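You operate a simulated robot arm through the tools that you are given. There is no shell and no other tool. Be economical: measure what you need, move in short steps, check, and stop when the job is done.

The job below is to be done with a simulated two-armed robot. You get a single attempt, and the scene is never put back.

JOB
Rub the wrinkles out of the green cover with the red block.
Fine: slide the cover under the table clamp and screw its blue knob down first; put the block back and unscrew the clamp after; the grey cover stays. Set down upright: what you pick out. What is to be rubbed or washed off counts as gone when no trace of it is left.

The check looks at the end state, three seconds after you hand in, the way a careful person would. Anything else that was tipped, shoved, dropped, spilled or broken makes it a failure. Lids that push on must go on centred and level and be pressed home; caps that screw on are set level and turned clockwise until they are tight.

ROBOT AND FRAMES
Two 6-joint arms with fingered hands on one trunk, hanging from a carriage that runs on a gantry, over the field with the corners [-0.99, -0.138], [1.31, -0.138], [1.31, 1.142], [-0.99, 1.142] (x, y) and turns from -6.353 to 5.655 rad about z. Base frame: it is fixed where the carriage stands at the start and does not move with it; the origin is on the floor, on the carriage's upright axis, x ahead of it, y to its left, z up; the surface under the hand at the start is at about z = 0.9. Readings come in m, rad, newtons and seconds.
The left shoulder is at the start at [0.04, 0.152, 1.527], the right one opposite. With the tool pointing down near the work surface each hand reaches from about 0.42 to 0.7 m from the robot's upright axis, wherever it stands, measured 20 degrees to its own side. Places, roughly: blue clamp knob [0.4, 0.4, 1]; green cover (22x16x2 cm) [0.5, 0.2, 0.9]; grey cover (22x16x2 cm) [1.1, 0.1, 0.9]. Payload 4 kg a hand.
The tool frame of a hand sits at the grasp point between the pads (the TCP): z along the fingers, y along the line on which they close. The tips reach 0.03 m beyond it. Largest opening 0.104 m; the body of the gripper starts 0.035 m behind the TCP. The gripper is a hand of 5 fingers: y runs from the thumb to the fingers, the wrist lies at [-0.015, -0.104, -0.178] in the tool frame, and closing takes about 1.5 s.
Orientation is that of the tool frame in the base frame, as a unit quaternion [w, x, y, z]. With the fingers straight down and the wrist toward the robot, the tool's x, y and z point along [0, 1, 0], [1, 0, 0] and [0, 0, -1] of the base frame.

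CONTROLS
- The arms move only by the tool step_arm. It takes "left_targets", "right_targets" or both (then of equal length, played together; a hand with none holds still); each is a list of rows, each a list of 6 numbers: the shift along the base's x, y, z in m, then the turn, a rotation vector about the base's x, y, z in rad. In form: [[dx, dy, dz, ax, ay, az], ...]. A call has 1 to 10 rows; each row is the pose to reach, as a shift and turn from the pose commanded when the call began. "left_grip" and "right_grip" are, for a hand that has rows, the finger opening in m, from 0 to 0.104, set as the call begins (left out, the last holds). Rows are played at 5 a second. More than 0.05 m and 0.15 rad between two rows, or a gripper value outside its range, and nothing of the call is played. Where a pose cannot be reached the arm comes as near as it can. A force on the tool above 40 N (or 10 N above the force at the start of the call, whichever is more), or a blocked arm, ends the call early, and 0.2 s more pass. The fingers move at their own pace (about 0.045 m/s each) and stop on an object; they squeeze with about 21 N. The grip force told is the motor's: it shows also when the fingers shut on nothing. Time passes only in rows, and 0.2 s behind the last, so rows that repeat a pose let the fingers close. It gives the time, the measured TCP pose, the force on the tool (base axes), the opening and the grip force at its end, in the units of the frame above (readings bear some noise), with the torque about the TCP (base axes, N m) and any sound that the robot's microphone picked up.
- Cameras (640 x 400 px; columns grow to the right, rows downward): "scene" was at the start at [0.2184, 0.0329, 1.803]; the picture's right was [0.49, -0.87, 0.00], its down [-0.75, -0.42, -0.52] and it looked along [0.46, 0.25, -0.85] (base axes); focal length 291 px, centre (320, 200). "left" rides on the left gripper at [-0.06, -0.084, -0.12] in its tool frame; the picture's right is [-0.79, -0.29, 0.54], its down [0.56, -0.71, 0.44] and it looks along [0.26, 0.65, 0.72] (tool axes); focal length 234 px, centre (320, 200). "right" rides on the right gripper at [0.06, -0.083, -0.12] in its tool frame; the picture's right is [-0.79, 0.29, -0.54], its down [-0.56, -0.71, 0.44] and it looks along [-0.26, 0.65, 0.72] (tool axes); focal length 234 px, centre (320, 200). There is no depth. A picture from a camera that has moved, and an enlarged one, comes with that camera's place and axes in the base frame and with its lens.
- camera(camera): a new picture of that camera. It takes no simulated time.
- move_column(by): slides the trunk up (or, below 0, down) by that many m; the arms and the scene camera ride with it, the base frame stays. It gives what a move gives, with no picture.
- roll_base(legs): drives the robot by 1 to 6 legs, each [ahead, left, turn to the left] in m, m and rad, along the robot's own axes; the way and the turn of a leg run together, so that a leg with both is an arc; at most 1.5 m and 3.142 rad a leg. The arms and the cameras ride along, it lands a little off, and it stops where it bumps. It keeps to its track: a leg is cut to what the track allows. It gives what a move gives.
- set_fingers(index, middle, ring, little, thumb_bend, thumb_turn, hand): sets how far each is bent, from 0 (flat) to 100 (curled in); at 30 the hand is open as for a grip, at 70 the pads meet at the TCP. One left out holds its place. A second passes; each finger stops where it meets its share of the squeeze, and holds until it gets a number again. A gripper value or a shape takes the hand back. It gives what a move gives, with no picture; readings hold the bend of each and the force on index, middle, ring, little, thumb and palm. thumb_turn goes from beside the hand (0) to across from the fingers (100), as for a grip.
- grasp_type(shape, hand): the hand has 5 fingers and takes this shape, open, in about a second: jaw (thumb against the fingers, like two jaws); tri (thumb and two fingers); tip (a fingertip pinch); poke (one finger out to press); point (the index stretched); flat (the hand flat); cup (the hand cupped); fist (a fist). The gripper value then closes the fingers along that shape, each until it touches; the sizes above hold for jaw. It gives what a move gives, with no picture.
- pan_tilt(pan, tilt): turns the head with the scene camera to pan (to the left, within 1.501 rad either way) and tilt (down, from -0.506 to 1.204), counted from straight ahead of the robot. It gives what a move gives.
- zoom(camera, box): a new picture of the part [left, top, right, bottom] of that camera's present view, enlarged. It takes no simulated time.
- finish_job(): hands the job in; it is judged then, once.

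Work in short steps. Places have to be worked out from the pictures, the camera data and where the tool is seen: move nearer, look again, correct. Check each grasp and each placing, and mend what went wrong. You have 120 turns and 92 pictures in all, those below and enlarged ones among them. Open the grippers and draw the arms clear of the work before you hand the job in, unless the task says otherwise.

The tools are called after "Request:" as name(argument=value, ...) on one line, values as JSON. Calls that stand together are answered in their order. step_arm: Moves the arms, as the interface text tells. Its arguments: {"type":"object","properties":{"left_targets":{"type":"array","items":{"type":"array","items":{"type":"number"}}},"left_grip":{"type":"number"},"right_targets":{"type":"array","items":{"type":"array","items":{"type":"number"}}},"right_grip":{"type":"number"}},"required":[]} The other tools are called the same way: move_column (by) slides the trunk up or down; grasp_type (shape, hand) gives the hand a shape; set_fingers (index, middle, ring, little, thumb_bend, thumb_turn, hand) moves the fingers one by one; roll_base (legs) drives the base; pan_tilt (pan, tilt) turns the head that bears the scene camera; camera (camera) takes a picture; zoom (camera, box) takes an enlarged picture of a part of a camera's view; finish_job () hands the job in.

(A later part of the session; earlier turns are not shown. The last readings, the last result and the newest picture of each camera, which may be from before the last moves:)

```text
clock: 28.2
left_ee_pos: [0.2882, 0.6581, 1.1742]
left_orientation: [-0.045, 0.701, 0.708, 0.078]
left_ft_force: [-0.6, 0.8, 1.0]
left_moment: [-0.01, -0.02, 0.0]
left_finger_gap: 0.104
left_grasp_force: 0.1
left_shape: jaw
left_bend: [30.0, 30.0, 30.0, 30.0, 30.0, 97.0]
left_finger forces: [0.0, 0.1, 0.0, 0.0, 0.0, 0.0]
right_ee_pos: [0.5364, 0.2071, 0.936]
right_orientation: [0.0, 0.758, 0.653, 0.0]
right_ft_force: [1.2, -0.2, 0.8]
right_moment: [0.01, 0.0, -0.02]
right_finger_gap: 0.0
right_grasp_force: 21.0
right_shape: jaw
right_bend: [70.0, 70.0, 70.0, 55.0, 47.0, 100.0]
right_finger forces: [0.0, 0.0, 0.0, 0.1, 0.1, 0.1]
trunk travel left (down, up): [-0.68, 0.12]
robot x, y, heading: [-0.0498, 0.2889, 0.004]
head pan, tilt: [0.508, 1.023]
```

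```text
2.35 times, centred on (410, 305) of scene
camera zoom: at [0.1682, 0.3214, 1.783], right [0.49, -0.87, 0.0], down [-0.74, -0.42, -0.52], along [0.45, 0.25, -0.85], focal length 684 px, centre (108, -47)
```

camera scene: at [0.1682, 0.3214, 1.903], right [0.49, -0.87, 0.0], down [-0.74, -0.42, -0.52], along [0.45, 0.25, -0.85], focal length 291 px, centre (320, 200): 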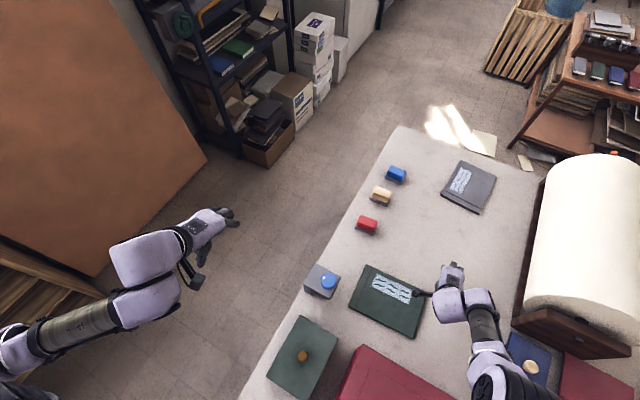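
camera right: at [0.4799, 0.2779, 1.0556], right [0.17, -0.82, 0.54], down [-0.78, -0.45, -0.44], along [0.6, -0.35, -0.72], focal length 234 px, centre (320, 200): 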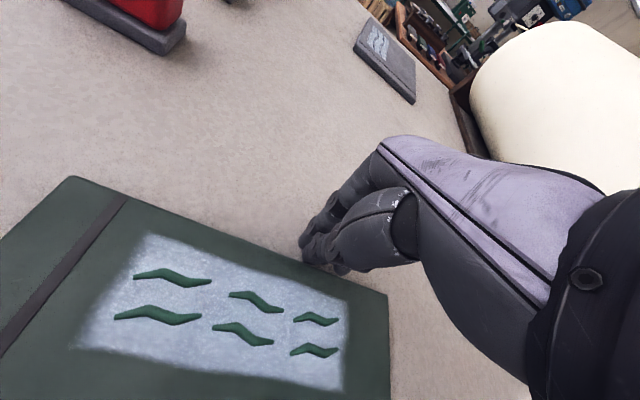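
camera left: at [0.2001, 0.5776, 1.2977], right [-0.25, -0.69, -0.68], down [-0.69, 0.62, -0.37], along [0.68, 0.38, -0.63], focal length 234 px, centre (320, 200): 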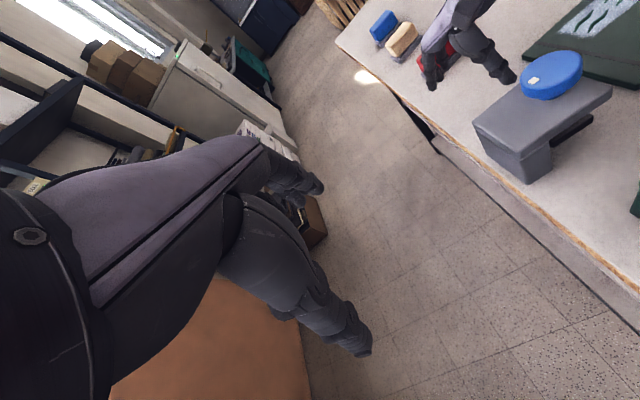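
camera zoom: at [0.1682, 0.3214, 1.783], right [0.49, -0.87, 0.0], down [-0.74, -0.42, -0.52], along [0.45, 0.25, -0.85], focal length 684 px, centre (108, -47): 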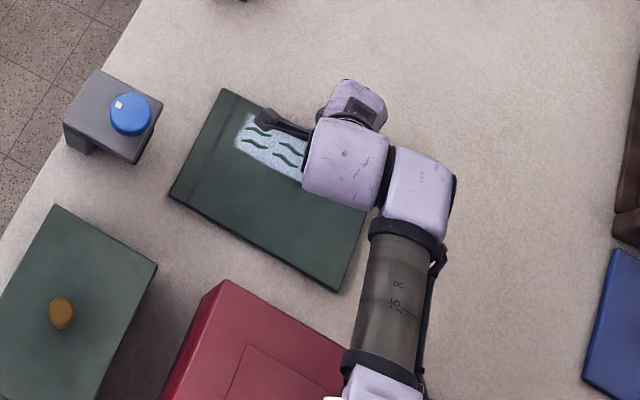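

The cover is now square: x 0.365–0.519, y 0.128–0.345; the screw axis is about (0.41, 0.425). I back off, lift, and move to the −y side.

Request:
step_arm(right_targets=[[0.03, 0, 0.01, 0, 0, 0], [0.045, 0, 0.04, 0, 0, 0], [0.045, -0.03, 0.06, 0, 0, -0.05], [0.045, -0.07, 0.06, 0, 0, -0.1], [0.03, -0.11, 0.06, 0, 0, -0.15], [0.0, -0.14, 0.06, 0, 0, -0.2], [-0.04, -0.15, 0.06, 0, 0, -0.2], [-0.08, -0.16, 0.06, 0, 0, -0.2], [-0.085, -0.16, 0.02, 0, 0, -0.2], [-0.085, -0.16, 0.0, 0, 0, -0.2]])

Request:
zoom(camera="scene", box=[290, 220, 530, 390])

Request:
camera(camera="right")

```text
clock: 30.6
left_ee_pos: [0.2877, 0.6577, 1.175]
left_orientation: [-0.044, 0.702, 0.707, 0.078]
left_ft_force: [0.2, -0.7, 0.4]
left_moment: [0.0, 0.0, 0.02]
left_finger_gap: 0.1039
left_grasp_force: 0.1
left_shape: jaw
left_bend: [30.0, 30.0, 30.0, 30.0, 30.0, 97.0]
left_finger forces: [0.0, 0.1, 0.0, 0.0, 0.0, 0.1]
right_ee_pos: [0.4571, 0.0862, 0.9308]
right_orientation: [0.018, 0.825, 0.564, 0.002]
right_ft_force: [-4.7, 0.0, 12.3]
right_moment: [0.03, 0.21, 0.02]
right_finger_gap: 0.0
right_grasp_force: 21.1
right_shape: jaw
right_bend: [70.0, 70.0, 70.0, 55.0, 47.0, 100.0]
right_finger forces: [0.0, 0.0, 0.0, 0.0, 0.1, 0.0]
right hand out of reach, approached as far as the arm can: row 4, 5, 6, 7, 8, 9, 10
trunk travel left (down, up): [-0.68, 0.12]
robot x, y, heading: [-0.0535, 0.2898, 0.001]
head pan, tilt: [0.508, 1.023]
stopped in row 10 (right hand): the force on the tool passed its limit at 43 N (the readings are from after the stop); the commanded pose is now the measured one
```

```text
2.35 times, centred on (410, 305) of scene
camera zoom: at [0.1679, 0.3214, 1.7829], right [0.49, -0.87, 0.0], down [-0.74, -0.42, -0.52], along [0.45, 0.25, -0.85], focal length 684 px, centre (108, -47)
```

zoom: 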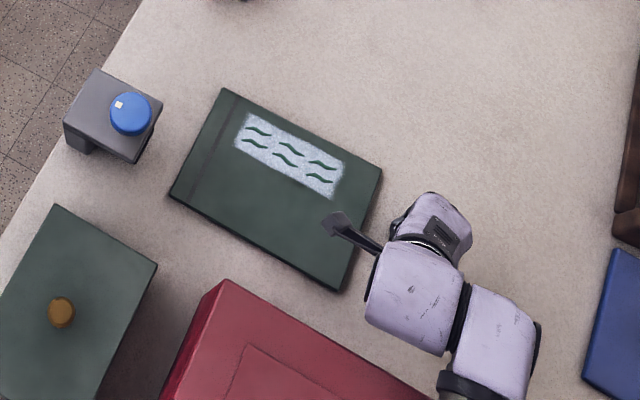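

```text
66 pictures are left
camera right: at [0.3986, 0.1745, 1.0468], right [-0.03, -0.82, 0.56], down [-0.85, -0.28, -0.45], along [0.53, -0.49, -0.69], focal length 234 px, centre (320, 200)
```

right: 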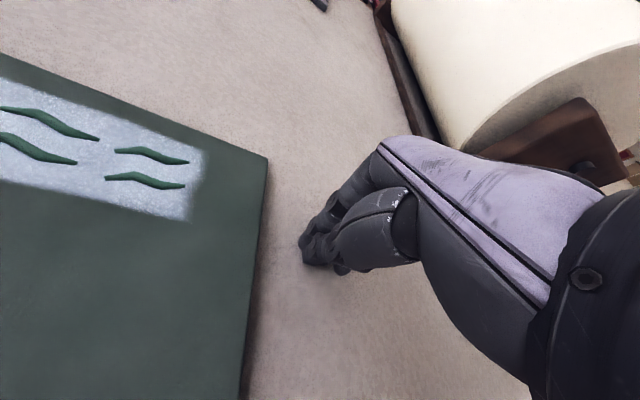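

Tips just touched the table; the cover is undisturbed. I raise 8 mm, shift −x 2 cm to line up with the cover's centre, and start pushing +y.

Request:
step_arm(right_targets=[[0, 0, 0.01, 0, 0, 0], [-0.02, 0, 0.01, 0, 0, 0], [-0.02, 0.02, 0.008, 0, 0, 0], [-0.02, 0.035, 0.008, 0, 0, 0], [-0.02, 0.05, 0.008, 0, 0, 0]])

Request:
zoom(camera="scene", box=[290, 220, 530, 390])

```text
clock: 31.8
left_ee_pos: [0.2877, 0.658, 1.1749]
left_orientation: [-0.044, 0.701, 0.707, 0.077]
left_ft_force: [0.9, -0.3, -0.1]
left_moment: [-0.01, 0.03, 0.01]
left_finger_gap: 0.1039
left_grasp_force: 0.1
left_shape: jaw
left_bend: [30.0, 30.0, 30.0, 30.0, 30.0, 97.0]
left_finger forces: [0.1, 0.0, 0.1, 0.1, 0.0, 0.0]
right_ee_pos: [0.437, 0.1366, 0.9368]
right_orientation: [0.017, 0.825, 0.565, 0.0]
right_ft_force: [-0.2, 0.5, -0.5]
right_moment: [-0.04, -0.01, -0.04]
right_finger_gap: 0.0001
right_grasp_force: 20.8
right_shape: jaw
right_bend: [70.0, 70.0, 70.0, 55.0, 47.0, 100.0]
right_finger forces: [0.0, 0.0, 0.1, 0.1, 0.1, 0.0]
trunk travel left (down, up): [-0.68, 0.12]
robot x, y, heading: [-0.0497, 0.287, -0.001]
head pan, tilt: [0.508, 1.023]
```

```text
2.35 times, centred on (410, 305) of scene
camera zoom: at [0.168, 0.3216, 1.783], right [0.49, -0.87, 0.0], down [-0.74, -0.42, -0.52], along [0.45, 0.25, -0.85], focal length 684 px, centre (108, -47)
```

zoom: 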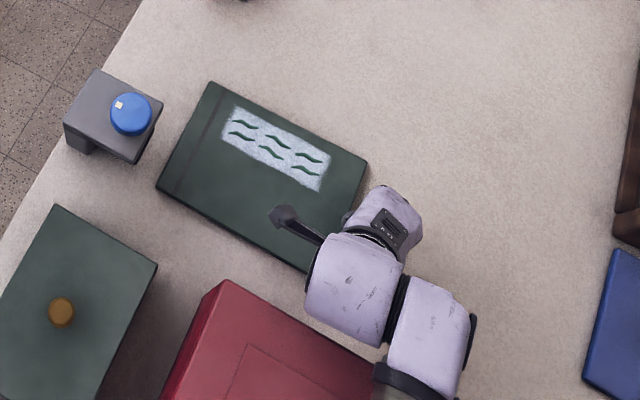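

Moves straight: the leading edge is at y≈0.362. Push 4 cm more.

Request:
step_arm(right_targets=[[0, 0.012, 0, 0, 0, 0], [0, 0.024, 0, 0, 0, 0], [0, 0.034, 0, 0, 0, 0], [0, 0.042, 0, 0, 0, 0]])

Request:
zoom(camera="scene", box=[290, 220, 530, 390])

Request:
camera(camera="left")

```text
clock: 32.8
left_ee_pos: [0.2893, 0.658, 1.1742]
left_orientation: [-0.044, 0.701, 0.708, 0.078]
left_ft_force: [0.0, -0.3, -0.3]
left_moment: [0.0, 0.0, 0.0]
left_finger_gap: 0.1039
left_grasp_force: 0.1
left_shape: jaw
left_bend: [30.0, 30.0, 30.0, 30.0, 30.0, 97.0]
left_finger forces: [0.0, 0.0, 0.0, 0.0, 0.0, 0.0]
right_ee_pos: [0.4354, 0.178, 0.9383]
right_orientation: [0.017, 0.825, 0.565, 0.0]
right_ft_force: [0.4, -1.4, -0.2]
right_moment: [0.0, 0.0, -0.01]
right_finger_gap: 0.0
right_grasp_force: 21.5
right_shape: jaw
right_bend: [70.0, 70.0, 70.0, 55.0, 47.0, 100.0]
right_finger forces: [0.0, 0.1, 0.1, 0.0, 0.0, 0.0]
trunk travel left (down, up): [-0.68, 0.12]
robot x, y, heading: [-0.0528, 0.288, -0.0]
head pan, tilt: [0.508, 1.023]
```

```text
2.35 times, centred on (410, 305) of scene
camera zoom: at [0.168, 0.3215, 1.783], right [0.49, -0.87, 0.0], down [-0.74, -0.42, -0.52], along [0.45, 0.25, -0.85], focal length 684 px, centre (108, -47)
```

zoom: 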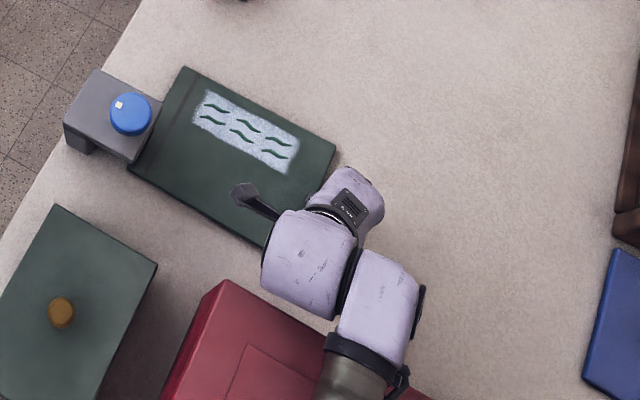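

```text
63 pictures are left
camera left: at [0.2, 0.5775, 1.2777], right [-0.25, -0.69, -0.68], down [-0.69, 0.62, -0.37], along [0.68, 0.38, -0.63], focal length 234 px, centre (320, 200)
```

left: 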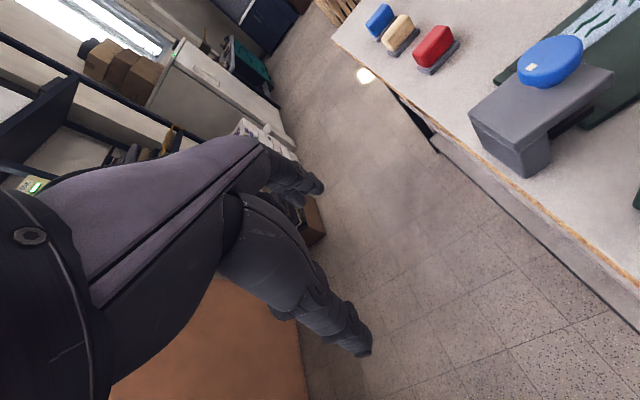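

Leading edge y≈0.40, under the grey arm front. Push 3.2 cm more so the edge is under the screw axis.

Request:
step_arm(right_targets=[[0, 0.012, 0, 0, 0, 0], [0, 0.022, 0, 0, 0, 0], [0, 0.032, 0, 0, 0, 0], [0, 0.032, 0, 0, 0, 0]])

Request:
zoom(camera="scene", box=[290, 220, 530, 390])

Request:
zoom(camera="left", box=[440, 0, 640, 200])

```text
clock: 33.8
left_ee_pos: [0.2876, 0.6598, 1.1755]
left_orientation: [-0.044, 0.701, 0.707, 0.078]
left_ft_force: [-0.1, 0.3, 0.3]
left_moment: [0.01, 0.05, 0.03]
left_finger_gap: 0.1039
left_grasp_force: 0.0
left_shape: jaw
left_bend: [30.0, 30.0, 30.0, 30.0, 30.0, 97.0]
left_finger forces: [0.0, 0.1, 0.1, 0.0, 0.0, 0.0]
right_ee_pos: [0.436, 0.177, 0.9303]
right_orientation: [0.041, 0.824, 0.564, -0.014]
right_ft_force: [-6.5, 7.0, 34.7]
right_moment: [0.26, 0.25, 0.0]
right_finger_gap: 0.0002
right_grasp_force: 21.4
right_shape: jaw
right_bend: [70.0, 70.0, 70.0, 55.0, 47.0, 100.0]
right_finger forces: [0.0, 0.0, 0.1, 0.0, 55.7, 0.0]
trunk travel left (down, up): [-0.68, 0.12]
robot x, y, heading: [-0.0499, 0.2896, 0.004]
head pan, tilt: [0.508, 1.023]
```

```text
2.35 times, centred on (410, 305) of scene
camera zoom: at [0.1683, 0.3219, 1.7837], right [0.49, -0.87, 0.0], down [-0.74, -0.42, -0.52], along [0.46, 0.26, -0.85], focal length 684 px, centre (108, -47)
```

zoom: 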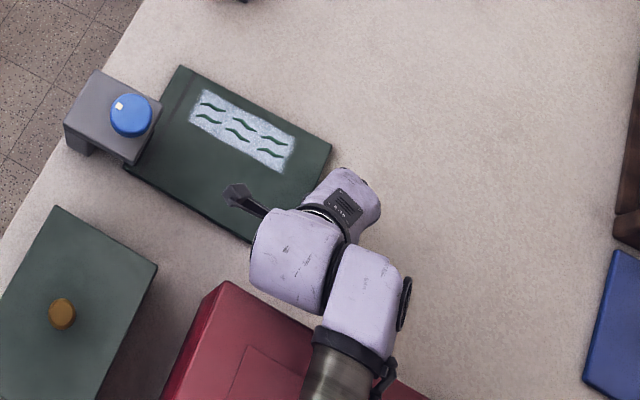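

```text
2.00 times, centred on (540, 100) of left
camera zoom: at [0.2007, 0.5783, 1.2785], right [-0.25, -0.69, -0.68], down [-0.69, 0.62, -0.37], along [0.68, 0.38, -0.63], focal length 468 px, centre (-120, 400)
```

zoom: 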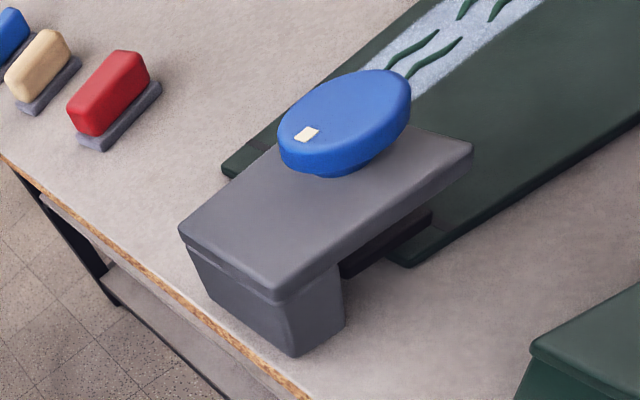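

Something pressed the thumb down onto the table (35 N) and the hand didn't advance. I lift a little at once and look at the whole scene.

Request:
step_arm(right_targets=[[0, -0.01, 0.015, 0, 0, 0], [0, -0.015, 0.02, 0, 0, 0]])

Request:
camera(camera="scene")

Request:
camera(camera="right")

```text
clock: 34.4
left_ee_pos: [0.2879, 0.6578, 1.1743]
left_orientation: [-0.044, 0.7, 0.708, 0.078]
left_ft_force: [-0.5, -0.8, 0.7]
left_moment: [0.0, -0.02, -0.02]
left_finger_gap: 0.104
left_grasp_force: 0.1
left_shape: jaw
left_bend: [30.0, 30.0, 30.0, 30.0, 30.0, 97.0]
left_finger forces: [0.1, 0.0, 0.0, 0.0, 0.0, 0.1]
right_ee_pos: [0.4426, 0.1748, 0.9585]
right_orientation: [0.034, 0.824, 0.565, -0.006]
right_ft_force: [-0.4, -0.5, 0.3]
right_moment: [0.01, 0.03, 0.03]
right_finger_gap: 0.0
right_grasp_force: 21.1
right_shape: jaw
right_bend: [70.0, 70.0, 70.0, 55.0, 47.0, 100.0]
right_finger forces: [0.0, 0.0, 0.0, 0.0, 0.0, 0.0]
trunk travel left (down, up): [-0.68, 0.12]
robot x, y, heading: [-0.0508, 0.2866, -0.004]
head pan, tilt: [0.508, 1.023]
```

```text
60 pictures are left
camera scene: at [0.168, 0.3214, 1.7828], right [0.49, -0.87, 0.0], down [-0.74, -0.42, -0.52], along [0.45, 0.25, -0.85], focal length 291 px, centre (320, 200)
```

scene: 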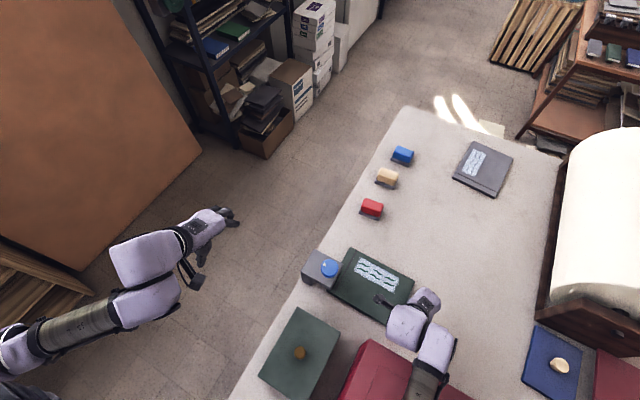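

```text
59 pictures are left
camera right: at [0.3827, 0.2681, 1.07], right [-0.03, -0.8, 0.59], down [-0.85, -0.29, -0.44], along [0.53, -0.52, -0.67], focal length 234 px, centre (320, 200)
```

right: 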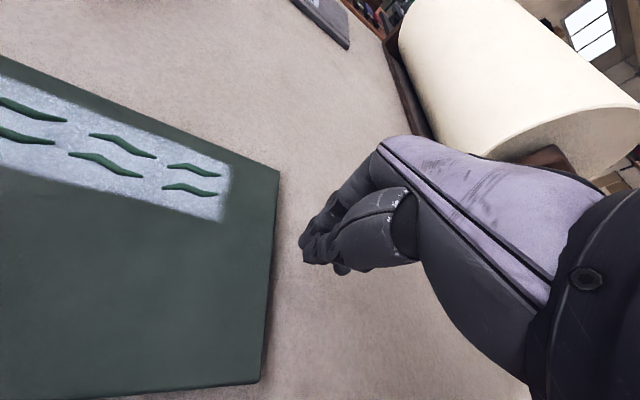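

Nothing was disturbed; likely the forearm came low over the red box. I lift the hand, move the base 5 cm further left and raise the column 4 cm, so the push happens in the comfortable posture.

Request:
step_arm(right_targets=[[0, -0.015, 0.03, -0.03, -0.06, 0], [0, -0.03, 0.05, -0.03, -0.06, 0], [0, -0.03, 0.05, -0.03, -0.06, 0]])

Request:
move_column(by=0.04)

Request:
roll_base(legs=[[0, 0.05, 0]])

```text
clock: 35.2
left_ee_pos: [0.2871, 0.6589, 1.1736]
left_orientation: [-0.043, 0.701, 0.708, 0.078]
left_ft_force: [-0.1, -0.4, -0.1]
left_moment: [0.03, -0.04, 0.0]
left_finger_gap: 0.1038
left_grasp_force: 0.1
left_shape: jaw
left_bend: [30.0, 30.0, 30.0, 30.0, 30.0, 97.0]
left_finger forces: [0.0, 0.0, 0.0, 0.1, 0.1, 0.1]
right_ee_pos: [0.4352, 0.1608, 1.0078]
right_orientation: [0.05, 0.823, 0.565, 0.014]
right_ft_force: [-0.4, 0.0, 0.7]
right_moment: [0.03, 0.0, 0.03]
right_finger_gap: 0.0
right_grasp_force: 21.2
right_shape: jaw
right_bend: [70.0, 70.0, 70.0, 55.0, 47.0, 100.0]
right_finger forces: [0.0, 0.0, 0.1, 0.0, 0.0, 0.0]
trunk travel left (down, up): [-0.68, 0.12]
robot x, y, heading: [-0.0482, 0.2883, 0.002]
head pan, tilt: [0.508, 1.023]
```

```text
clock: 36.0
left_ee_pos: [0.2882, 0.6582, 1.2151]
left_orientation: [-0.043, 0.701, 0.707, 0.077]
left_ft_force: [0.8, 0.1, -0.5]
left_moment: [0.0, 0.01, 0.0]
left_finger_gap: 0.1037
left_grasp_force: 0.0
left_shape: jaw
left_bend: [30.0, 30.0, 30.0, 30.0, 30.0, 97.0]
left_finger forces: [0.0, 0.0, 0.1, 0.0, 0.0, 0.0]
right_ee_pos: [0.4347, 0.1618, 1.0447]
right_orientation: [0.049, 0.824, 0.564, 0.014]
right_ft_force: [-0.5, -0.1, 0.1]
right_moment: [0.03, 0.03, -0.04]
right_finger_gap: 0.0
right_grasp_force: 20.7
right_shape: jaw
right_bend: [70.0, 70.0, 70.0, 55.0, 47.0, 100.0]
right_finger forces: [0.0, 0.1, 0.0, 0.1, 0.1, 0.0]
trunk travel left (down, up): [-0.72, 0.08]
robot x, y, heading: [-0.0512, 0.2889, 0.005]
head pan, tilt: [0.508, 1.023]
```

```text
clock: 37.0
left_ee_pos: [0.2868, 0.7084, 1.2151]
left_orientation: [-0.044, 0.701, 0.707, 0.078]
left_ft_force: [0.1, 0.4, 0.3]
left_moment: [0.01, 0.0, -0.01]
left_finger_gap: 0.104
left_grasp_force: 0.0
left_shape: jaw
left_bend: [30.0, 30.0, 30.0, 30.0, 30.0, 97.0]
left_finger forces: [0.1, 0.0, 0.1, 0.1, 0.0, 0.0]
right_ee_pos: [0.4347, 0.2115, 1.0459]
right_orientation: [0.049, 0.824, 0.564, 0.013]
right_ft_force: [0.5, 0.0, -0.2]
right_moment: [-0.06, -0.02, 0.04]
right_finger_gap: 0.0003
right_grasp_force: 21.5
right_shape: jaw
right_bend: [70.0, 70.0, 70.0, 55.0, 47.0, 100.0]
right_finger forces: [0.0, 0.0, 0.0, 0.0, 0.1, 0.0]
trunk travel left (down, up): [-0.72, 0.08]
robot x, y, heading: [-0.0499, 0.3371, 0.005]
head pan, tilt: [0.508, 1.023]
```

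Correct the small tilt, go back to y≈0.145 and descend to 0.938.

Request:
step_arm(right_targets=[[0, -0.03, -0.0, 0.03, 0.04, 0], [0, -0.066, -0.02, 0.065, 0.078, 0], [0, -0.066, -0.06, 0.065, 0.078, 0], [0, -0.066, -0.09, 0.065, 0.078, 0], [0, -0.066, -0.107, 0.065, 0.078, 0], [0, -0.066, -0.107, 0.065, 0.078, 0]])

```text
clock: 38.4
left_ee_pos: [0.2881, 0.7077, 1.2148]
left_orientation: [-0.043, 0.702, 0.707, 0.078]
left_ft_force: [0.2, 0.0, 0.4]
left_moment: [-0.02, -0.05, 0.02]
left_finger_gap: 0.1038
left_grasp_force: 0.1
left_shape: jaw
left_bend: [30.0, 30.0, 30.0, 30.0, 30.0, 97.0]
left_finger forces: [0.0, 0.0, 0.0, 0.0, 0.0, 0.0]
right_ee_pos: [0.4337, 0.1444, 0.9397]
right_orientation: [0.001, 0.826, 0.564, -0.001]
right_ft_force: [-0.1, 0.0, 0.2]
right_moment: [0.0, -0.03, -0.04]
right_finger_gap: 0.0003
right_grasp_force: 20.7
right_shape: jaw
right_bend: [70.0, 70.0, 70.0, 55.0, 47.0, 100.0]
right_finger forces: [0.0, 0.0, 0.0, 0.0, 0.0, 0.0]
right hand out of reach, approached as far as the arm can: row 2, 3
trunk travel left (down, up): [-0.72, 0.08]
robot x, y, heading: [-0.0517, 0.3387, 0.003]
head pan, tilt: [0.508, 1.023]
```

Good posture. Push +y to about 0.205 in small rows.

Request:
step_arm(right_targets=[[0, 0.02, 0, 0, 0, 0], [0, 0.03, 0, 0, 0, 0], [0, 0.04, 0, 0, 0, 0], [0, 0.048, 0, 0, 0, 0], [0, 0.056, 0, 0, 0, 0], [0, 0.056, 0, 0, 0, 0]])

Request:
zoom(camera="scene", box=[290, 220, 530, 390])

```text
clock: 39.8
left_ee_pos: [0.2872, 0.7076, 1.2153]
left_orientation: [-0.043, 0.702, 0.707, 0.078]
left_ft_force: [0.2, 0.1, -0.3]
left_moment: [0.0, -0.05, 0.02]
left_finger_gap: 0.1037
left_grasp_force: 0.0
left_shape: jaw
left_bend: [30.0, 30.0, 30.0, 30.0, 30.0, 97.0]
left_finger forces: [0.0, 0.0, 0.0, 0.0, 0.0, 0.0]
right_ee_pos: [0.4341, 0.2007, 0.9397]
right_orientation: [0.0, 0.825, 0.565, 0.001]
right_ft_force: [0.3, -0.8, 0.5]
right_moment: [-0.03, 0.0, 0.01]
right_finger_gap: 0.0
right_grasp_force: 21.1
right_shape: jaw
right_bend: [70.0, 70.0, 70.0, 55.0, 47.0, 100.0]
right_finger forces: [0.0, 0.0, 0.1, 0.0, 0.1, 0.1]
trunk travel left (down, up): [-0.72, 0.08]
robot x, y, heading: [-0.051, 0.3367, 0.003]
head pan, tilt: [0.508, 1.023]
```

```text
2.35 times, centred on (410, 305) of scene
camera zoom: at [0.168, 0.3714, 1.823], right [0.49, -0.87, 0.0], down [-0.75, -0.42, -0.52], along [0.45, 0.25, -0.85], focal length 684 px, centre (108, -47)
```

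zoom: 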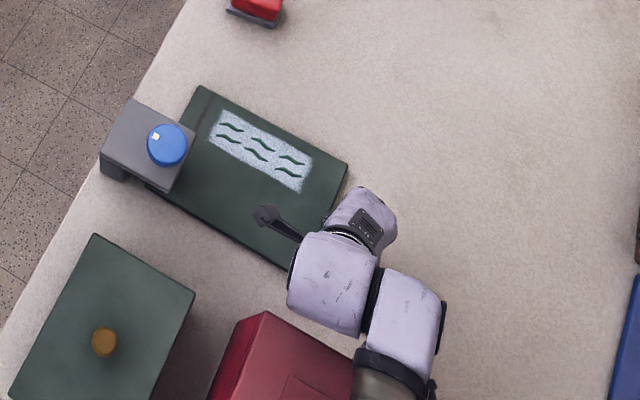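

Edge is at y≈0.42, the screw axis at y≈0.424. Push 1.2 cm more.

Request:
step_arm(right_targets=[[0, 0.006, 0, 0, 0, 0], [0, 0.012, 0, 0, 0, 0], [0, 0.012, 0, 0, 0, 0]])

Request:
zoom(camera="scene", box=[290, 220, 530, 390])

```text
clock: 40.6
left_ee_pos: [0.2877, 0.708, 1.2143]
left_orientation: [-0.043, 0.701, 0.707, 0.078]
left_ft_force: [-0.1, -0.4, -0.3]
left_moment: [0.0, -0.02, 0.04]
left_finger_gap: 0.1038
left_grasp_force: 0.0
left_shape: jaw
left_bend: [30.0, 30.0, 30.0, 30.0, 30.0, 97.0]
left_finger forces: [0.0, 0.1, 0.0, 0.0, 0.0, 0.0]
right_ee_pos: [0.4359, 0.213, 0.9394]
right_orientation: [0.001, 0.825, 0.565, 0.0]
right_ft_force: [0.2, -1.5, 0.6]
right_moment: [-0.03, 0.02, 0.01]
right_finger_gap: 0.0003
right_grasp_force: 21.5
right_shape: jaw
right_bend: [70.0, 70.0, 70.0, 55.0, 47.0, 100.0]
right_finger forces: [0.0, 0.0, 0.0, 0.1, 0.1, 0.0]
trunk travel left (down, up): [-0.72, 0.08]
robot x, y, heading: [-0.05, 0.3389, 0.004]
head pan, tilt: [0.508, 1.023]
```

```text
2.35 times, centred on (410, 305) of scene
camera zoom: at [0.168, 0.3713, 1.823], right [0.49, -0.87, 0.0], down [-0.75, -0.42, -0.52], along [0.45, 0.25, -0.85], focal length 684 px, centre (108, -47)
```

zoom: 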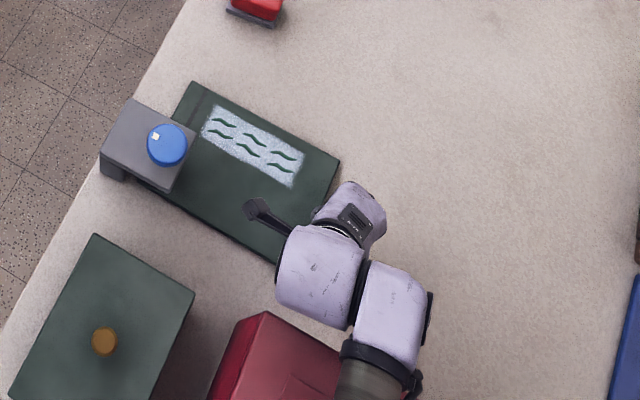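

The edge is past the axis (≈0.433). I withdraw the right hand −y and up, then shift the base so the knob lies in the left hand's natural spot.

Request:
step_arm(right_targets=[[0, -0.03, 0.0, 0, 0, 0], [0, -0.05, 0.04, 0, 0, 0], [0.03, -0.07, 0.07, 0, 0, 0], [0.06, -0.1, 0.08, 0, 0, 0], [0.09, -0.13, 0.08, 0, 0, 0], [0.1, -0.15, 0.08, 0, 0, 0]], right_grip=0.1)

Request:
roll_base(legs=[[-0.06, -0.1, 0]])

Request:
camera(camera="left")

Request:
camera(camera="scene")

```text
clock: 42.0
left_ee_pos: [0.2871, 0.7077, 1.2142]
left_orientation: [-0.043, 0.702, 0.707, 0.077]
left_ft_force: [0.3, -0.4, 0.1]
left_moment: [-0.01, 0.01, 0.02]
left_finger_gap: 0.104
left_grasp_force: 0.1
left_shape: jaw
left_bend: [30.0, 30.0, 30.0, 30.0, 30.0, 97.0]
left_finger forces: [0.0, 0.0, 0.0, 0.1, 0.0, 0.0]
right_ee_pos: [0.5454, 0.1156, 1.0027]
right_orientation: [0.021, 0.833, 0.552, -0.011]
right_ft_force: [-0.1, 0.1, -0.3]
right_moment: [0.02, 0.01, 0.01]
right_finger_gap: 0.0999
right_grasp_force: 0.1
right_shape: jaw
right_bend: [32.0, 31.0, 30.0, 31.0, 31.0, 98.0]
right_finger forces: [0.0, 0.0, 0.0, 0.0, 0.1, 0.0]
right hand out of reach, approached as far as the arm can: row 3, 4, 5, 6
trunk travel left (down, up): [-0.72, 0.08]
robot x, y, heading: [-0.0509, 0.3387, 0.001]
head pan, tilt: [0.508, 1.023]
```

```text
clock: 43.2
left_ee_pos: [0.2278, 0.6067, 1.2151]
left_orientation: [-0.044, 0.702, 0.707, 0.077]
left_ft_force: [0.2, 0.4, -0.3]
left_moment: [0.01, -0.05, 0.0]
left_finger_gap: 0.1039
left_grasp_force: 0.0
left_shape: jaw
left_bend: [30.0, 30.0, 30.0, 30.0, 30.0, 97.0]
left_finger forces: [0.0, 0.0, 0.0, 0.0, 0.1, 0.0]
right_ee_pos: [0.4829, 0.0159, 1.0008]
right_orientation: [0.022, 0.833, 0.552, -0.011]
right_ft_force: [-1.2, 0.3, -0.5]
right_moment: [-0.01, -0.01, 0.02]
right_finger_gap: 0.0998
right_grasp_force: 0.0
right_shape: jaw
right_bend: [32.0, 31.0, 30.0, 31.0, 31.0, 98.0]
right_finger forces: [0.0, 0.0, 0.0, 0.1, 0.0, 0.0]
trunk travel left (down, up): [-0.72, 0.08]
robot x, y, heading: [-0.109, 0.2345, 0.003]
head pan, tilt: [0.508, 1.023]
```

```text
56 pictures are left
camera left: at [0.1403, 0.527, 1.3176], right [-0.25, -0.69, -0.68], down [-0.69, 0.62, -0.37], along [0.68, 0.38, -0.63], focal length 234 px, centre (320, 200)
```

left: 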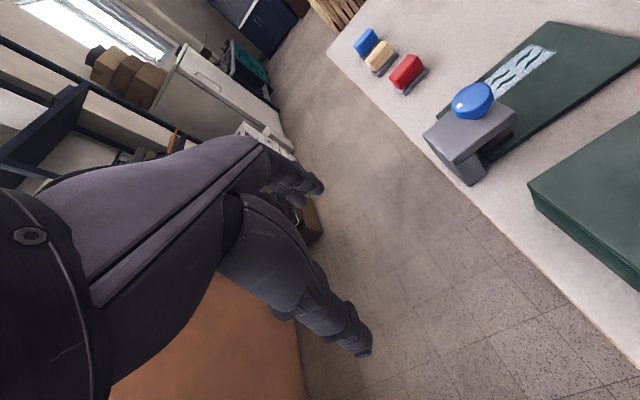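

```text
55 pictures are left
camera scene: at [0.1081, 0.271, 1.823], right [0.49, -0.87, 0.0], down [-0.75, -0.42, -0.52], along [0.46, 0.25, -0.85], focal length 291 px, centre (320, 200)
```

scene: 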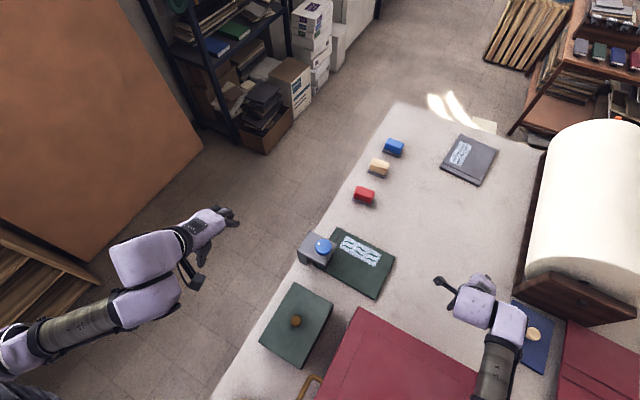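

Knob top I estimate at (0.402, 0.422, ~1.01). Move the left hand above it at z≈1.11, levelled, with radial yaw.

Request:
step_arm(left_targets=[[0.02, -0.01, -0.02, -0.05, 0.015, 0.02], [0.04, -0.03, -0.04, -0.1, 0.03, 0.05], [0.07, -0.06, -0.05, -0.171, 0.047, 0.1], [0.1, -0.09, -0.06, -0.171, 0.047, 0.15], [0.13, -0.12, -0.07, -0.171, 0.047, 0.2], [0.155, -0.15, -0.08, -0.171, 0.047, 0.25], [0.174, -0.185, -0.095, -0.171, 0.047, 0.3], [0.174, -0.185, -0.105, -0.171, 0.047, 0.35], [0.174, -0.185, -0.105, -0.171, 0.047, 0.35]])

Request:
camera(camera="left")

Request:
zoom(camera="scene", box=[240, 180, 420, 310])

```text
clock: 45.0
left_ee_pos: [0.395, 0.4937, 1.1058]
left_orientation: [-0.06, 0.567, 0.82, 0.046]
left_ft_force: [-0.1, 0.2, 0.4]
left_moment: [0.02, -0.03, 0.06]
left_finger_gap: 0.1037
left_grasp_force: 0.0
left_shape: jaw
left_bend: [30.0, 30.0, 30.0, 30.0, 30.0, 97.0]
left_finger forces: [0.0, 0.0, 0.1, 0.0, 0.0, 0.1]
right_ee_pos: [0.4844, 0.0158, 1.0004]
right_orientation: [0.022, 0.834, 0.552, -0.011]
right_ft_force: [0.5, 0.3, 0.7]
right_moment: [-0.02, 0.01, 0.0]
right_finger_gap: 0.0997
right_grasp_force: 0.1
right_shape: jaw
right_bend: [32.0, 31.0, 30.0, 31.0, 31.0, 98.0]
right_finger forces: [0.0, 0.0, 0.0, 0.0, 0.1, 0.1]
trunk travel left (down, up): [-0.72, 0.08]
robot x, y, heading: [-0.1092, 0.2387, -0.001]
head pan, tilt: [0.508, 1.023]
stopped in row 8 (left hand): the arm was blocked; the commanded pose is now the measured one
```

```text
54 pictures are left
camera left: at [0.3446, 0.3911, 1.2132], right [-0.02, -0.75, -0.66], down [-0.88, 0.33, -0.35], along [0.48, 0.57, -0.67], focal length 234 px, centre (320, 200)
```

left: 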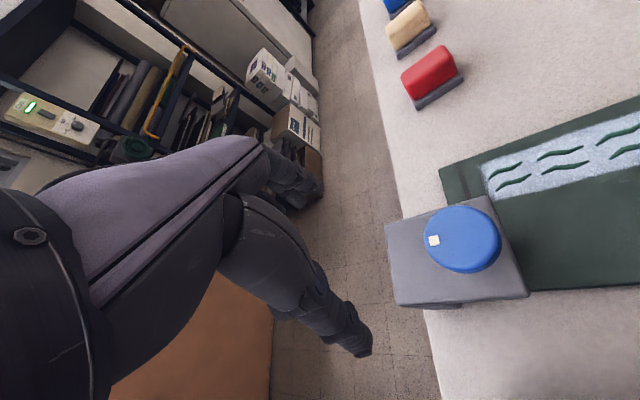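

```text
3.08 times, centred on (330, 245) of scene
camera zoom: at [0.1081, 0.2714, 1.823], right [0.49, -0.87, 0.0], down [-0.75, -0.42, -0.52], along [0.46, 0.25, -0.85], focal length 895 px, centre (289, 62)
```

zoom: 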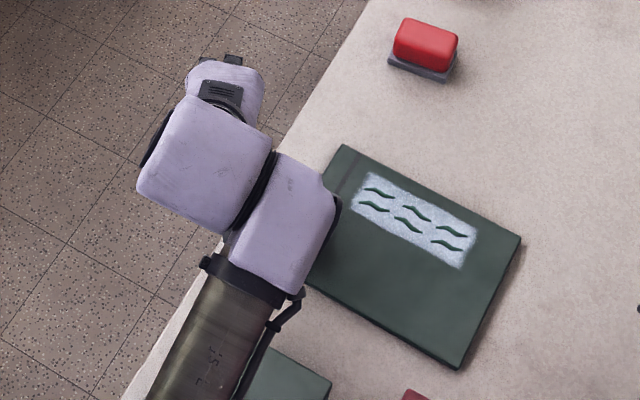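

Stopped early at y=0.494, a bit tilted. The left camera confirms the knob at (0.403, 0.421). I level the hand and try approaching again from slightly higher.

Request:
step_arm(left_targets=[[0.0, 0.0, 0.02, -0.05, -0.015, 0], [0.0, -0.01, 0.03, -0.1, -0.03, 0], [0.0, -0.03, 0.03, -0.144, -0.046, 0], [0.0, -0.05, 0.03, -0.144, -0.046, 0], [0.008, -0.073, 0.03, -0.144, -0.046, 0], [0.008, -0.073, 0.03, -0.144, -0.046, 0]])

```text
clock: 46.2
left_ee_pos: [0.3987, 0.5031, 1.13]
left_orientation: [-0.052, 0.557, 0.826, 0.063]
left_ft_force: [0.0, 0.4, 0.0]
left_moment: [-0.01, 0.0, 0.02]
left_finger_gap: 0.1038
left_grasp_force: 0.1
left_shape: jaw
left_bend: [30.0, 30.0, 30.0, 30.0, 30.0, 97.0]
left_finger forces: [0.1, 0.0, 0.1, 0.0, 0.1, 0.0]
right_ee_pos: [0.483, 0.015, 1.0008]
right_orientation: [0.023, 0.833, 0.552, -0.01]
right_ft_force: [-0.1, -0.4, -0.5]
right_moment: [0.0, -0.02, -0.03]
right_finger_gap: 0.0999
right_grasp_force: 0.0
right_shape: jaw
right_bend: [32.0, 31.0, 30.0, 31.0, 31.0, 98.0]
right_finger forces: [0.0, 0.0, 0.0, 0.0, 0.0, 0.0]
trunk travel left (down, up): [-0.72, 0.08]
robot x, y, heading: [-0.1107, 0.2352, 0.005]
head pan, tilt: [0.508, 1.023]
stopped in row 6 (left hand): the arm was blocked; the commanded pose is now the measured one
```

Probably the arm is folded too tightly at this height. I raise the column by 0.08 and then approach the spot while lowering the hand.

Request:
move_column(by=0.08)

Request:
step_arm(left_targets=[[0.0, -0.01, -0.03, -0.04, -0.01, 0], [0.0, -0.03, -0.05, -0.08, -0.03, 0], [0.0, -0.05, -0.07, -0.12, -0.046, 0], [0.0, -0.07, -0.09, -0.144, -0.046, 0], [0.004, -0.082, -0.1, -0.144, -0.046, 0], [0.004, -0.082, -0.1, -0.144, -0.046, 0]])

```text
clock: 47.4
left_ee_pos: [0.3974, 0.503, 1.2093]
left_orientation: [-0.051, 0.558, 0.826, 0.063]
left_ft_force: [-0.4, -0.5, -0.1]
left_moment: [0.02, 0.0, 0.02]
left_finger_gap: 0.1041
left_grasp_force: 0.1
left_shape: jaw
left_bend: [30.0, 30.0, 30.0, 30.0, 30.0, 97.0]
left_finger forces: [0.0, 0.1, 0.0, 0.0, 0.0, 0.1]
right_ee_pos: [0.4831, 0.0159, 1.0804]
right_orientation: [0.023, 0.834, 0.552, -0.011]
right_ft_force: [-0.1, -0.5, -0.1]
right_moment: [-0.02, -0.02, -0.02]
right_finger_gap: 0.1001
right_grasp_force: 0.1
right_shape: jaw
right_bend: [32.0, 31.0, 30.0, 31.0, 31.0, 98.0]
right_finger forces: [0.0, 0.1, 0.0, 0.0, 0.1, 0.0]
trunk travel left (down, up): [-0.8, 0.0]
robot x, y, heading: [-0.1147, 0.2407, 0.002]
head pan, tilt: [0.508, 1.023]
```

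```text
clock: 49.0
left_ee_pos: [0.4024, 0.4713, 1.1092]
left_orientation: [-0.018, 0.556, 0.829, 0.055]
left_ft_force: [0.2, -0.1, -0.5]
left_moment: [-0.01, 0.03, -0.01]
left_finger_gap: 0.1038
left_grasp_force: 0.0
left_shape: jaw
left_bend: [30.0, 30.0, 30.0, 30.0, 30.0, 97.0]
left_finger forces: [0.0, 0.0, 0.1, 0.1, 0.0, 0.0]
right_ee_pos: [0.4842, 0.0156, 1.0807]
right_orientation: [0.022, 0.833, 0.553, -0.01]
right_ft_force: [-0.7, 0.8, 1.5]
right_moment: [0.0, -0.04, 0.05]
right_finger_gap: 0.0999
right_grasp_force: 0.0
right_shape: jaw
right_bend: [32.0, 31.0, 30.0, 31.0, 31.0, 98.0]
right_finger forces: [0.0, 0.0, 0.0, 0.0, 0.0, 0.0]
trunk travel left (down, up): [-0.8, 0.0]
robot x, y, heading: [-0.114, 0.2399, 0.001]
head pan, tilt: [0.508, 1.023]
stopped in row 6 (left hand): the arm was blocked; the commanded pose is now the measured one
```

Still blocked; I try a different wrist: reduce yaw toward 0 while moving −y.

Request:
step_arm(left_targets=[[0.0, 0.0, 0.0, 0, 0, -0.1], [0.0, -0.01, 0.0, -0.03, 0, -0.2], [0.0, -0.02, 0.0, -0.06, 0, -0.3], [0.0, -0.03, 0.0, -0.1, 0, -0.37], [0.0, -0.04, 0.0, -0.1, 0, -0.37], [0.0, -0.05, 0.0, -0.1, 0, -0.37], [0.0, -0.05, 0.0, -0.1, 0, -0.37]])

Request:
camera(camera="scene")

```text
clock: 50.6
left_ee_pos: [0.4023, 0.4266, 1.1072]
left_orientation: [0.017, 0.699, 0.715, 0.017]
left_ft_force: [1.2, 0.0, -0.2]
left_moment: [-0.02, 0.01, -0.01]
left_finger_gap: 0.1038
left_grasp_force: 0.0
left_shape: jaw
left_bend: [30.0, 30.0, 30.0, 30.0, 30.0, 97.0]
left_finger forces: [0.0, 0.0, 0.1, 0.1, 0.0, 0.0]
right_ee_pos: [0.4839, 0.016, 1.0807]
right_orientation: [0.023, 0.833, 0.552, -0.01]
right_ft_force: [0.0, 0.1, -0.1]
right_moment: [0.05, 0.03, -0.04]
right_finger_gap: 0.0998
right_grasp_force: 0.0
right_shape: jaw
right_bend: [32.0, 31.0, 30.0, 31.0, 31.0, 98.0]
right_finger forces: [0.0, 0.1, 0.0, 0.0, 0.0, 0.1]
trunk travel left (down, up): [-0.8, 0.0]
robot x, y, heading: [-0.1095, 0.2393, 0.0]
head pan, tilt: [0.508, 1.023]
```

```text
52 pictures are left
camera scene: at [0.1082, 0.2713, 1.903], right [0.49, -0.87, 0.0], down [-0.75, -0.42, -0.52], along [0.46, 0.25, -0.85], focal length 291 px, centre (320, 200)
```

scene: 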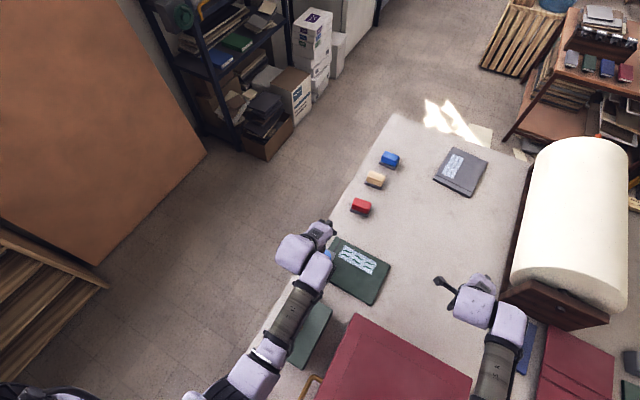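

Yaw near 0 works. Level slightly and descend over the knob, fingers open, to TCP z≈1.02, then look.

Request:
step_arm(left_targets=[[0.0, -0.003, -0.03, 0, 0.03, 0.05], [0.0, -0.005, -0.06, 0, 0.048, 0.1], [0.0, -0.005, -0.087, 0, 0.048, 0.1], [0.0, -0.005, -0.087, 0, 0.048, 0.1]])

Request:
camera(camera="left")

Request:
zoom(camera="scene", box=[240, 200, 420, 320])

```text
clock: 51.6
left_ee_pos: [0.4029, 0.4138, 1.0221]
left_orientation: [0.004, 0.663, 0.749, -0.002]
left_ft_force: [0.2, 0.4, -0.3]
left_moment: [0.02, 0.03, 0.02]
left_finger_gap: 0.1039
left_grasp_force: 0.1
left_shape: jaw
left_bend: [30.0, 30.0, 30.0, 30.0, 30.0, 97.0]
left_finger forces: [0.0, 0.1, 0.0, 0.0, 0.1, 0.1]
right_ee_pos: [0.4837, 0.0156, 1.0805]
right_orientation: [0.022, 0.833, 0.553, -0.01]
right_ft_force: [-1.4, -0.4, 0.2]
right_moment: [-0.04, 0.01, -0.01]
right_finger_gap: 0.0999
right_grasp_force: 0.1
right_shape: jaw
right_bend: [32.0, 31.0, 30.0, 31.0, 31.0, 98.0]
right_finger forces: [0.0, 0.0, 0.0, 0.0, 0.0, 0.1]
trunk travel left (down, up): [-0.8, 0.0]
robot x, y, heading: [-0.1109, 0.2367, 0.002]
head pan, tilt: [0.508, 1.023]
```

```text
51 pictures are left
camera left: at [0.3276, 0.3435, 1.1411], right [-0.19, -0.82, -0.54], down [-0.77, 0.46, -0.44], along [0.61, 0.33, -0.72], focal length 234 px, centre (320, 200)
```

left: 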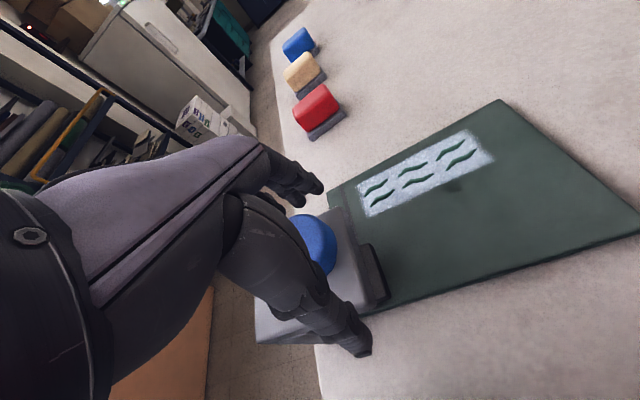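

```text
3.33 times, centred on (330, 260) of scene
camera zoom: at [0.1082, 0.2713, 1.903], right [0.49, -0.87, 0.0], down [-0.75, -0.42, -0.52], along [0.46, 0.25, -0.85], focal length 969 px, centre (287, 0)
```

zoom: 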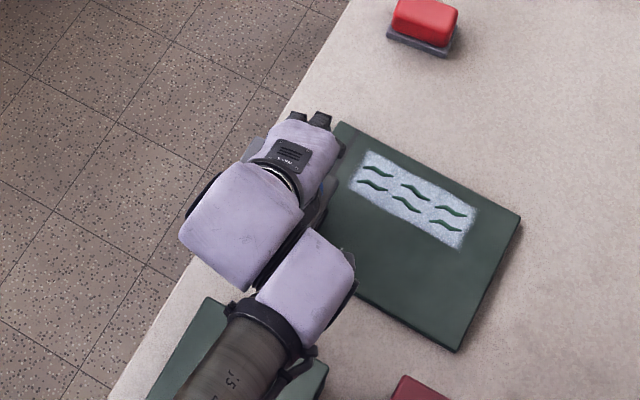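

Hand straddles the knob. Lower 1.2 cm, centre +6 mm in y, then close.

Request:
step_arm(left_targets=[[0.0, 0.006, -0.012, 0, 0, 0], [0.0, 0.006, -0.012, 0, 0, 0]])

Request:
step_arm(left_targets=[[0, 0, 0, 0, 0, 0], [0, 0, 0, 0, 0, 0], [0, 0, 0, 0, 0, 0], [0, 0, 0, 0, 0, 0], [0, 0, 0, 0, 0, 0], [0, 0, 0, 0, 0, 0], [0, 0, 0, 0, 0, 0], [0, 0, 0, 0, 0, 0]], left_grip=0)

Request:
camera(camera="left")

```text
clock: 52.2
left_ee_pos: [0.4014, 0.4198, 1.0094]
left_orientation: [0.003, 0.663, 0.749, -0.002]
left_ft_force: [0.6, 0.2, 0.4]
left_moment: [-0.03, 0.01, 0.0]
left_finger_gap: 0.1041
left_grasp_force: 0.1
left_shape: jaw
left_bend: [30.0, 30.0, 30.0, 30.0, 30.0, 97.0]
left_finger forces: [0.0, 0.0, 0.1, 0.1, 0.0, 0.1]
right_ee_pos: [0.4837, 0.0164, 1.0806]
right_orientation: [0.023, 0.833, 0.553, -0.01]
right_ft_force: [-0.3, 0.2, 0.1]
right_moment: [0.01, 0.0, -0.01]
right_finger_gap: 0.1002
right_grasp_force: 0.0
right_shape: jaw
right_bend: [32.0, 31.0, 30.0, 31.0, 31.0, 98.0]
right_finger forces: [0.0, 0.0, 0.0, 0.0, 0.0, 0.0]
trunk travel left (down, up): [-0.8, 0.0]
robot x, y, heading: [-0.1121, 0.2405, 0.008]
head pan, tilt: [0.508, 1.023]
```

```text
clock: 54.0
left_ee_pos: [0.4012, 0.42, 1.0087]
left_orientation: [0.003, 0.663, 0.749, -0.003]
left_ft_force: [-2.1, -1.0, -0.5]
left_moment: [0.03, 0.01, -0.08]
left_finger_gap: 0.0757
left_grasp_force: 21.3
left_shape: jaw
left_bend: [73.0, 36.0, 32.0, 54.0, 53.0, 99.0]
left_finger forces: [9.9, 5.2, 2.4, 0.1, 19.1, 0.1]
right_ee_pos: [0.4825, 0.0168, 1.0807]
right_orientation: [0.023, 0.833, 0.553, -0.01]
right_ft_force: [0.8, -0.2, 0.1]
right_moment: [-0.01, 0.01, 0.0]
right_finger_gap: 0.1002
right_grasp_force: 0.0
right_shape: jaw
right_bend: [32.0, 31.0, 30.0, 31.0, 31.0, 98.0]
right_finger forces: [0.1, 0.0, 0.1, 0.0, 0.1, 0.1]
trunk travel left (down, up): [-0.8, 0.0]
robot x, y, heading: [-0.1106, 0.238, 0.005]
head pan, tilt: [0.508, 1.023]
```

```text
49 pictures are left
camera left: at [0.3267, 0.3502, 1.1284], right [-0.19, -0.82, -0.54], down [-0.77, 0.46, -0.44], along [0.61, 0.33, -0.72], focal length 234 px, centre (320, 200)
```

left: 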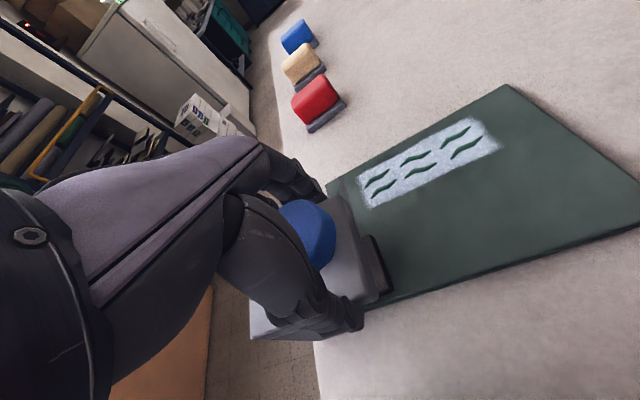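

The knob is gripped. Turn clockwise (negative yaw) in small rows.

Request:
step_arm(left_targets=[[0, 0, 0, 0, 0, -0.13], [0, 0, 0, 0, 0, -0.26], [0, 0, 0, 0, 0, -0.39], [0, 0, 0, 0, 0, -0.52], [0, 0, 0, 0, 0, -0.65], [0, 0, 0, 0, 0, -0.78], [0, 0, 0, 0, 0, -0.91]])

Request:
camera(camera="left")

```text
clock: 55.6
left_ee_pos: [0.3971, 0.4144, 1.0068]
left_orientation: [0.003, 0.924, 0.381, -0.009]
left_ft_force: [-18.0, -15.0, 8.4]
left_moment: [-0.18, 0.71, 0.89]
left_finger_gap: 0.0636
left_grasp_force: 21.3
left_shape: jaw
left_bend: [74.0, 37.0, 38.0, 54.0, 62.0, 82.0]
left_finger forces: [1.4, 4.2, 7.4, 0.1, 29.8, 0.0]
right_ee_pos: [0.4802, 0.0135, 1.0801]
right_orientation: [0.023, 0.834, 0.551, -0.012]
right_ft_force: [0.8, -1.0, 0.5]
right_moment: [0.02, -0.04, 0.03]
right_finger_gap: 0.0999
right_grasp_force: 0.1
right_shape: jaw
right_bend: [32.0, 31.0, 30.0, 31.0, 31.0, 98.0]
right_finger forces: [0.0, 0.0, 0.0, 0.1, 0.0, 0.0]
trunk travel left (down, up): [-0.8, 0.0]
robot x, y, heading: [-0.1083, 0.2375, 0.0]
head pan, tilt: [0.508, 1.023]
```

```text
48 pictures are left
camera left: at [0.2984, 0.433, 1.1268], right [-0.77, -0.36, -0.53], down [-0.11, 0.89, -0.45], along [0.63, -0.29, -0.72], focal length 234 px, centre (320, 200)
```

left: 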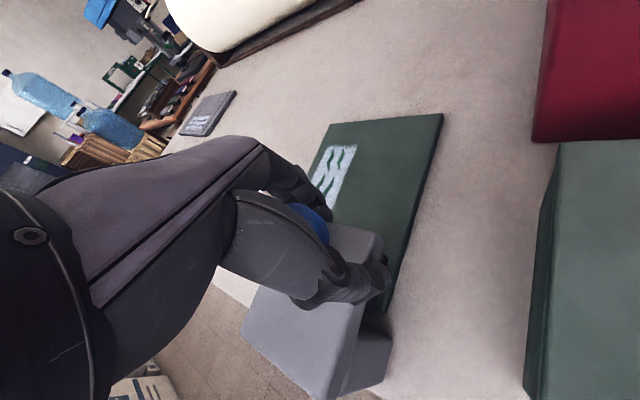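

The turn went through with 0.9 Nm. I open the fingers, rise, and check the white mark and clamp.

Request:
step_arm(left_targets=[[0, 0, 0, 0, 0, 0], [0, 0, 0, 0, 0, 0], [0, 0, 0, 0, 0, 0], [0, 0, 0, 0, 0, 0], [0, 0, 0.03, 0, 0, 0], [0, 0, 0.06, 0, 0, 0.1], [0, 0, 0.08, 0, 0, 0.2]], left_grip=0.104)

Request:
camera(camera="left")

```text
clock: 57.2
left_ee_pos: [0.4021, 0.4177, 1.0899]
left_orientation: [0.002, 0.881, 0.473, -0.004]
left_ft_force: [-0.3, -0.3, 0.2]
left_moment: [-0.02, 0.0, 0.01]
left_finger_gap: 0.104
left_grasp_force: 0.2
left_shape: jaw
left_bend: [30.0, 30.0, 30.0, 30.0, 30.0, 97.0]
left_finger forces: [0.1, 0.0, 0.1, 0.1, 0.0, 0.0]
right_ee_pos: [0.4829, 0.016, 1.0806]
right_orientation: [0.022, 0.834, 0.552, -0.01]
right_ft_force: [0.3, -0.4, 0.6]
right_moment: [-0.01, -0.04, 0.01]
right_finger_gap: 0.0998
right_grasp_force: 0.0
right_shape: jaw
right_bend: [32.0, 31.0, 30.0, 31.0, 31.0, 98.0]
right_finger forces: [0.1, 0.0, 0.1, 0.1, 0.1, 0.0]
trunk travel left (down, up): [-0.8, 0.0]
robot x, y, heading: [-0.1095, 0.2369, 0.001]
head pan, tilt: [0.508, 1.023]
```

```text
47 pictures are left
camera left: at [0.3, 0.4159, 1.2089], right [-0.68, -0.5, -0.54], down [-0.28, 0.85, -0.44], along [0.68, -0.15, -0.72], focal length 234 px, centre (320, 200)
```

left: 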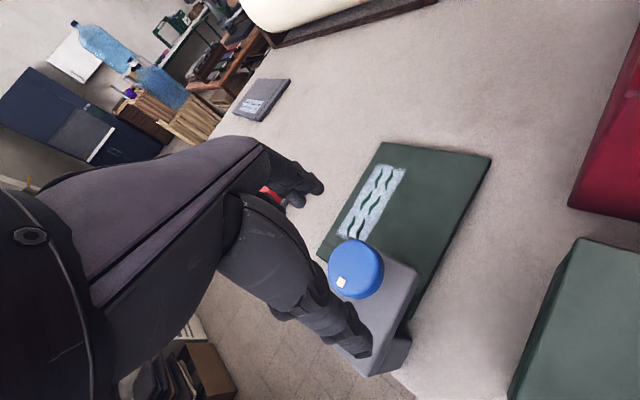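

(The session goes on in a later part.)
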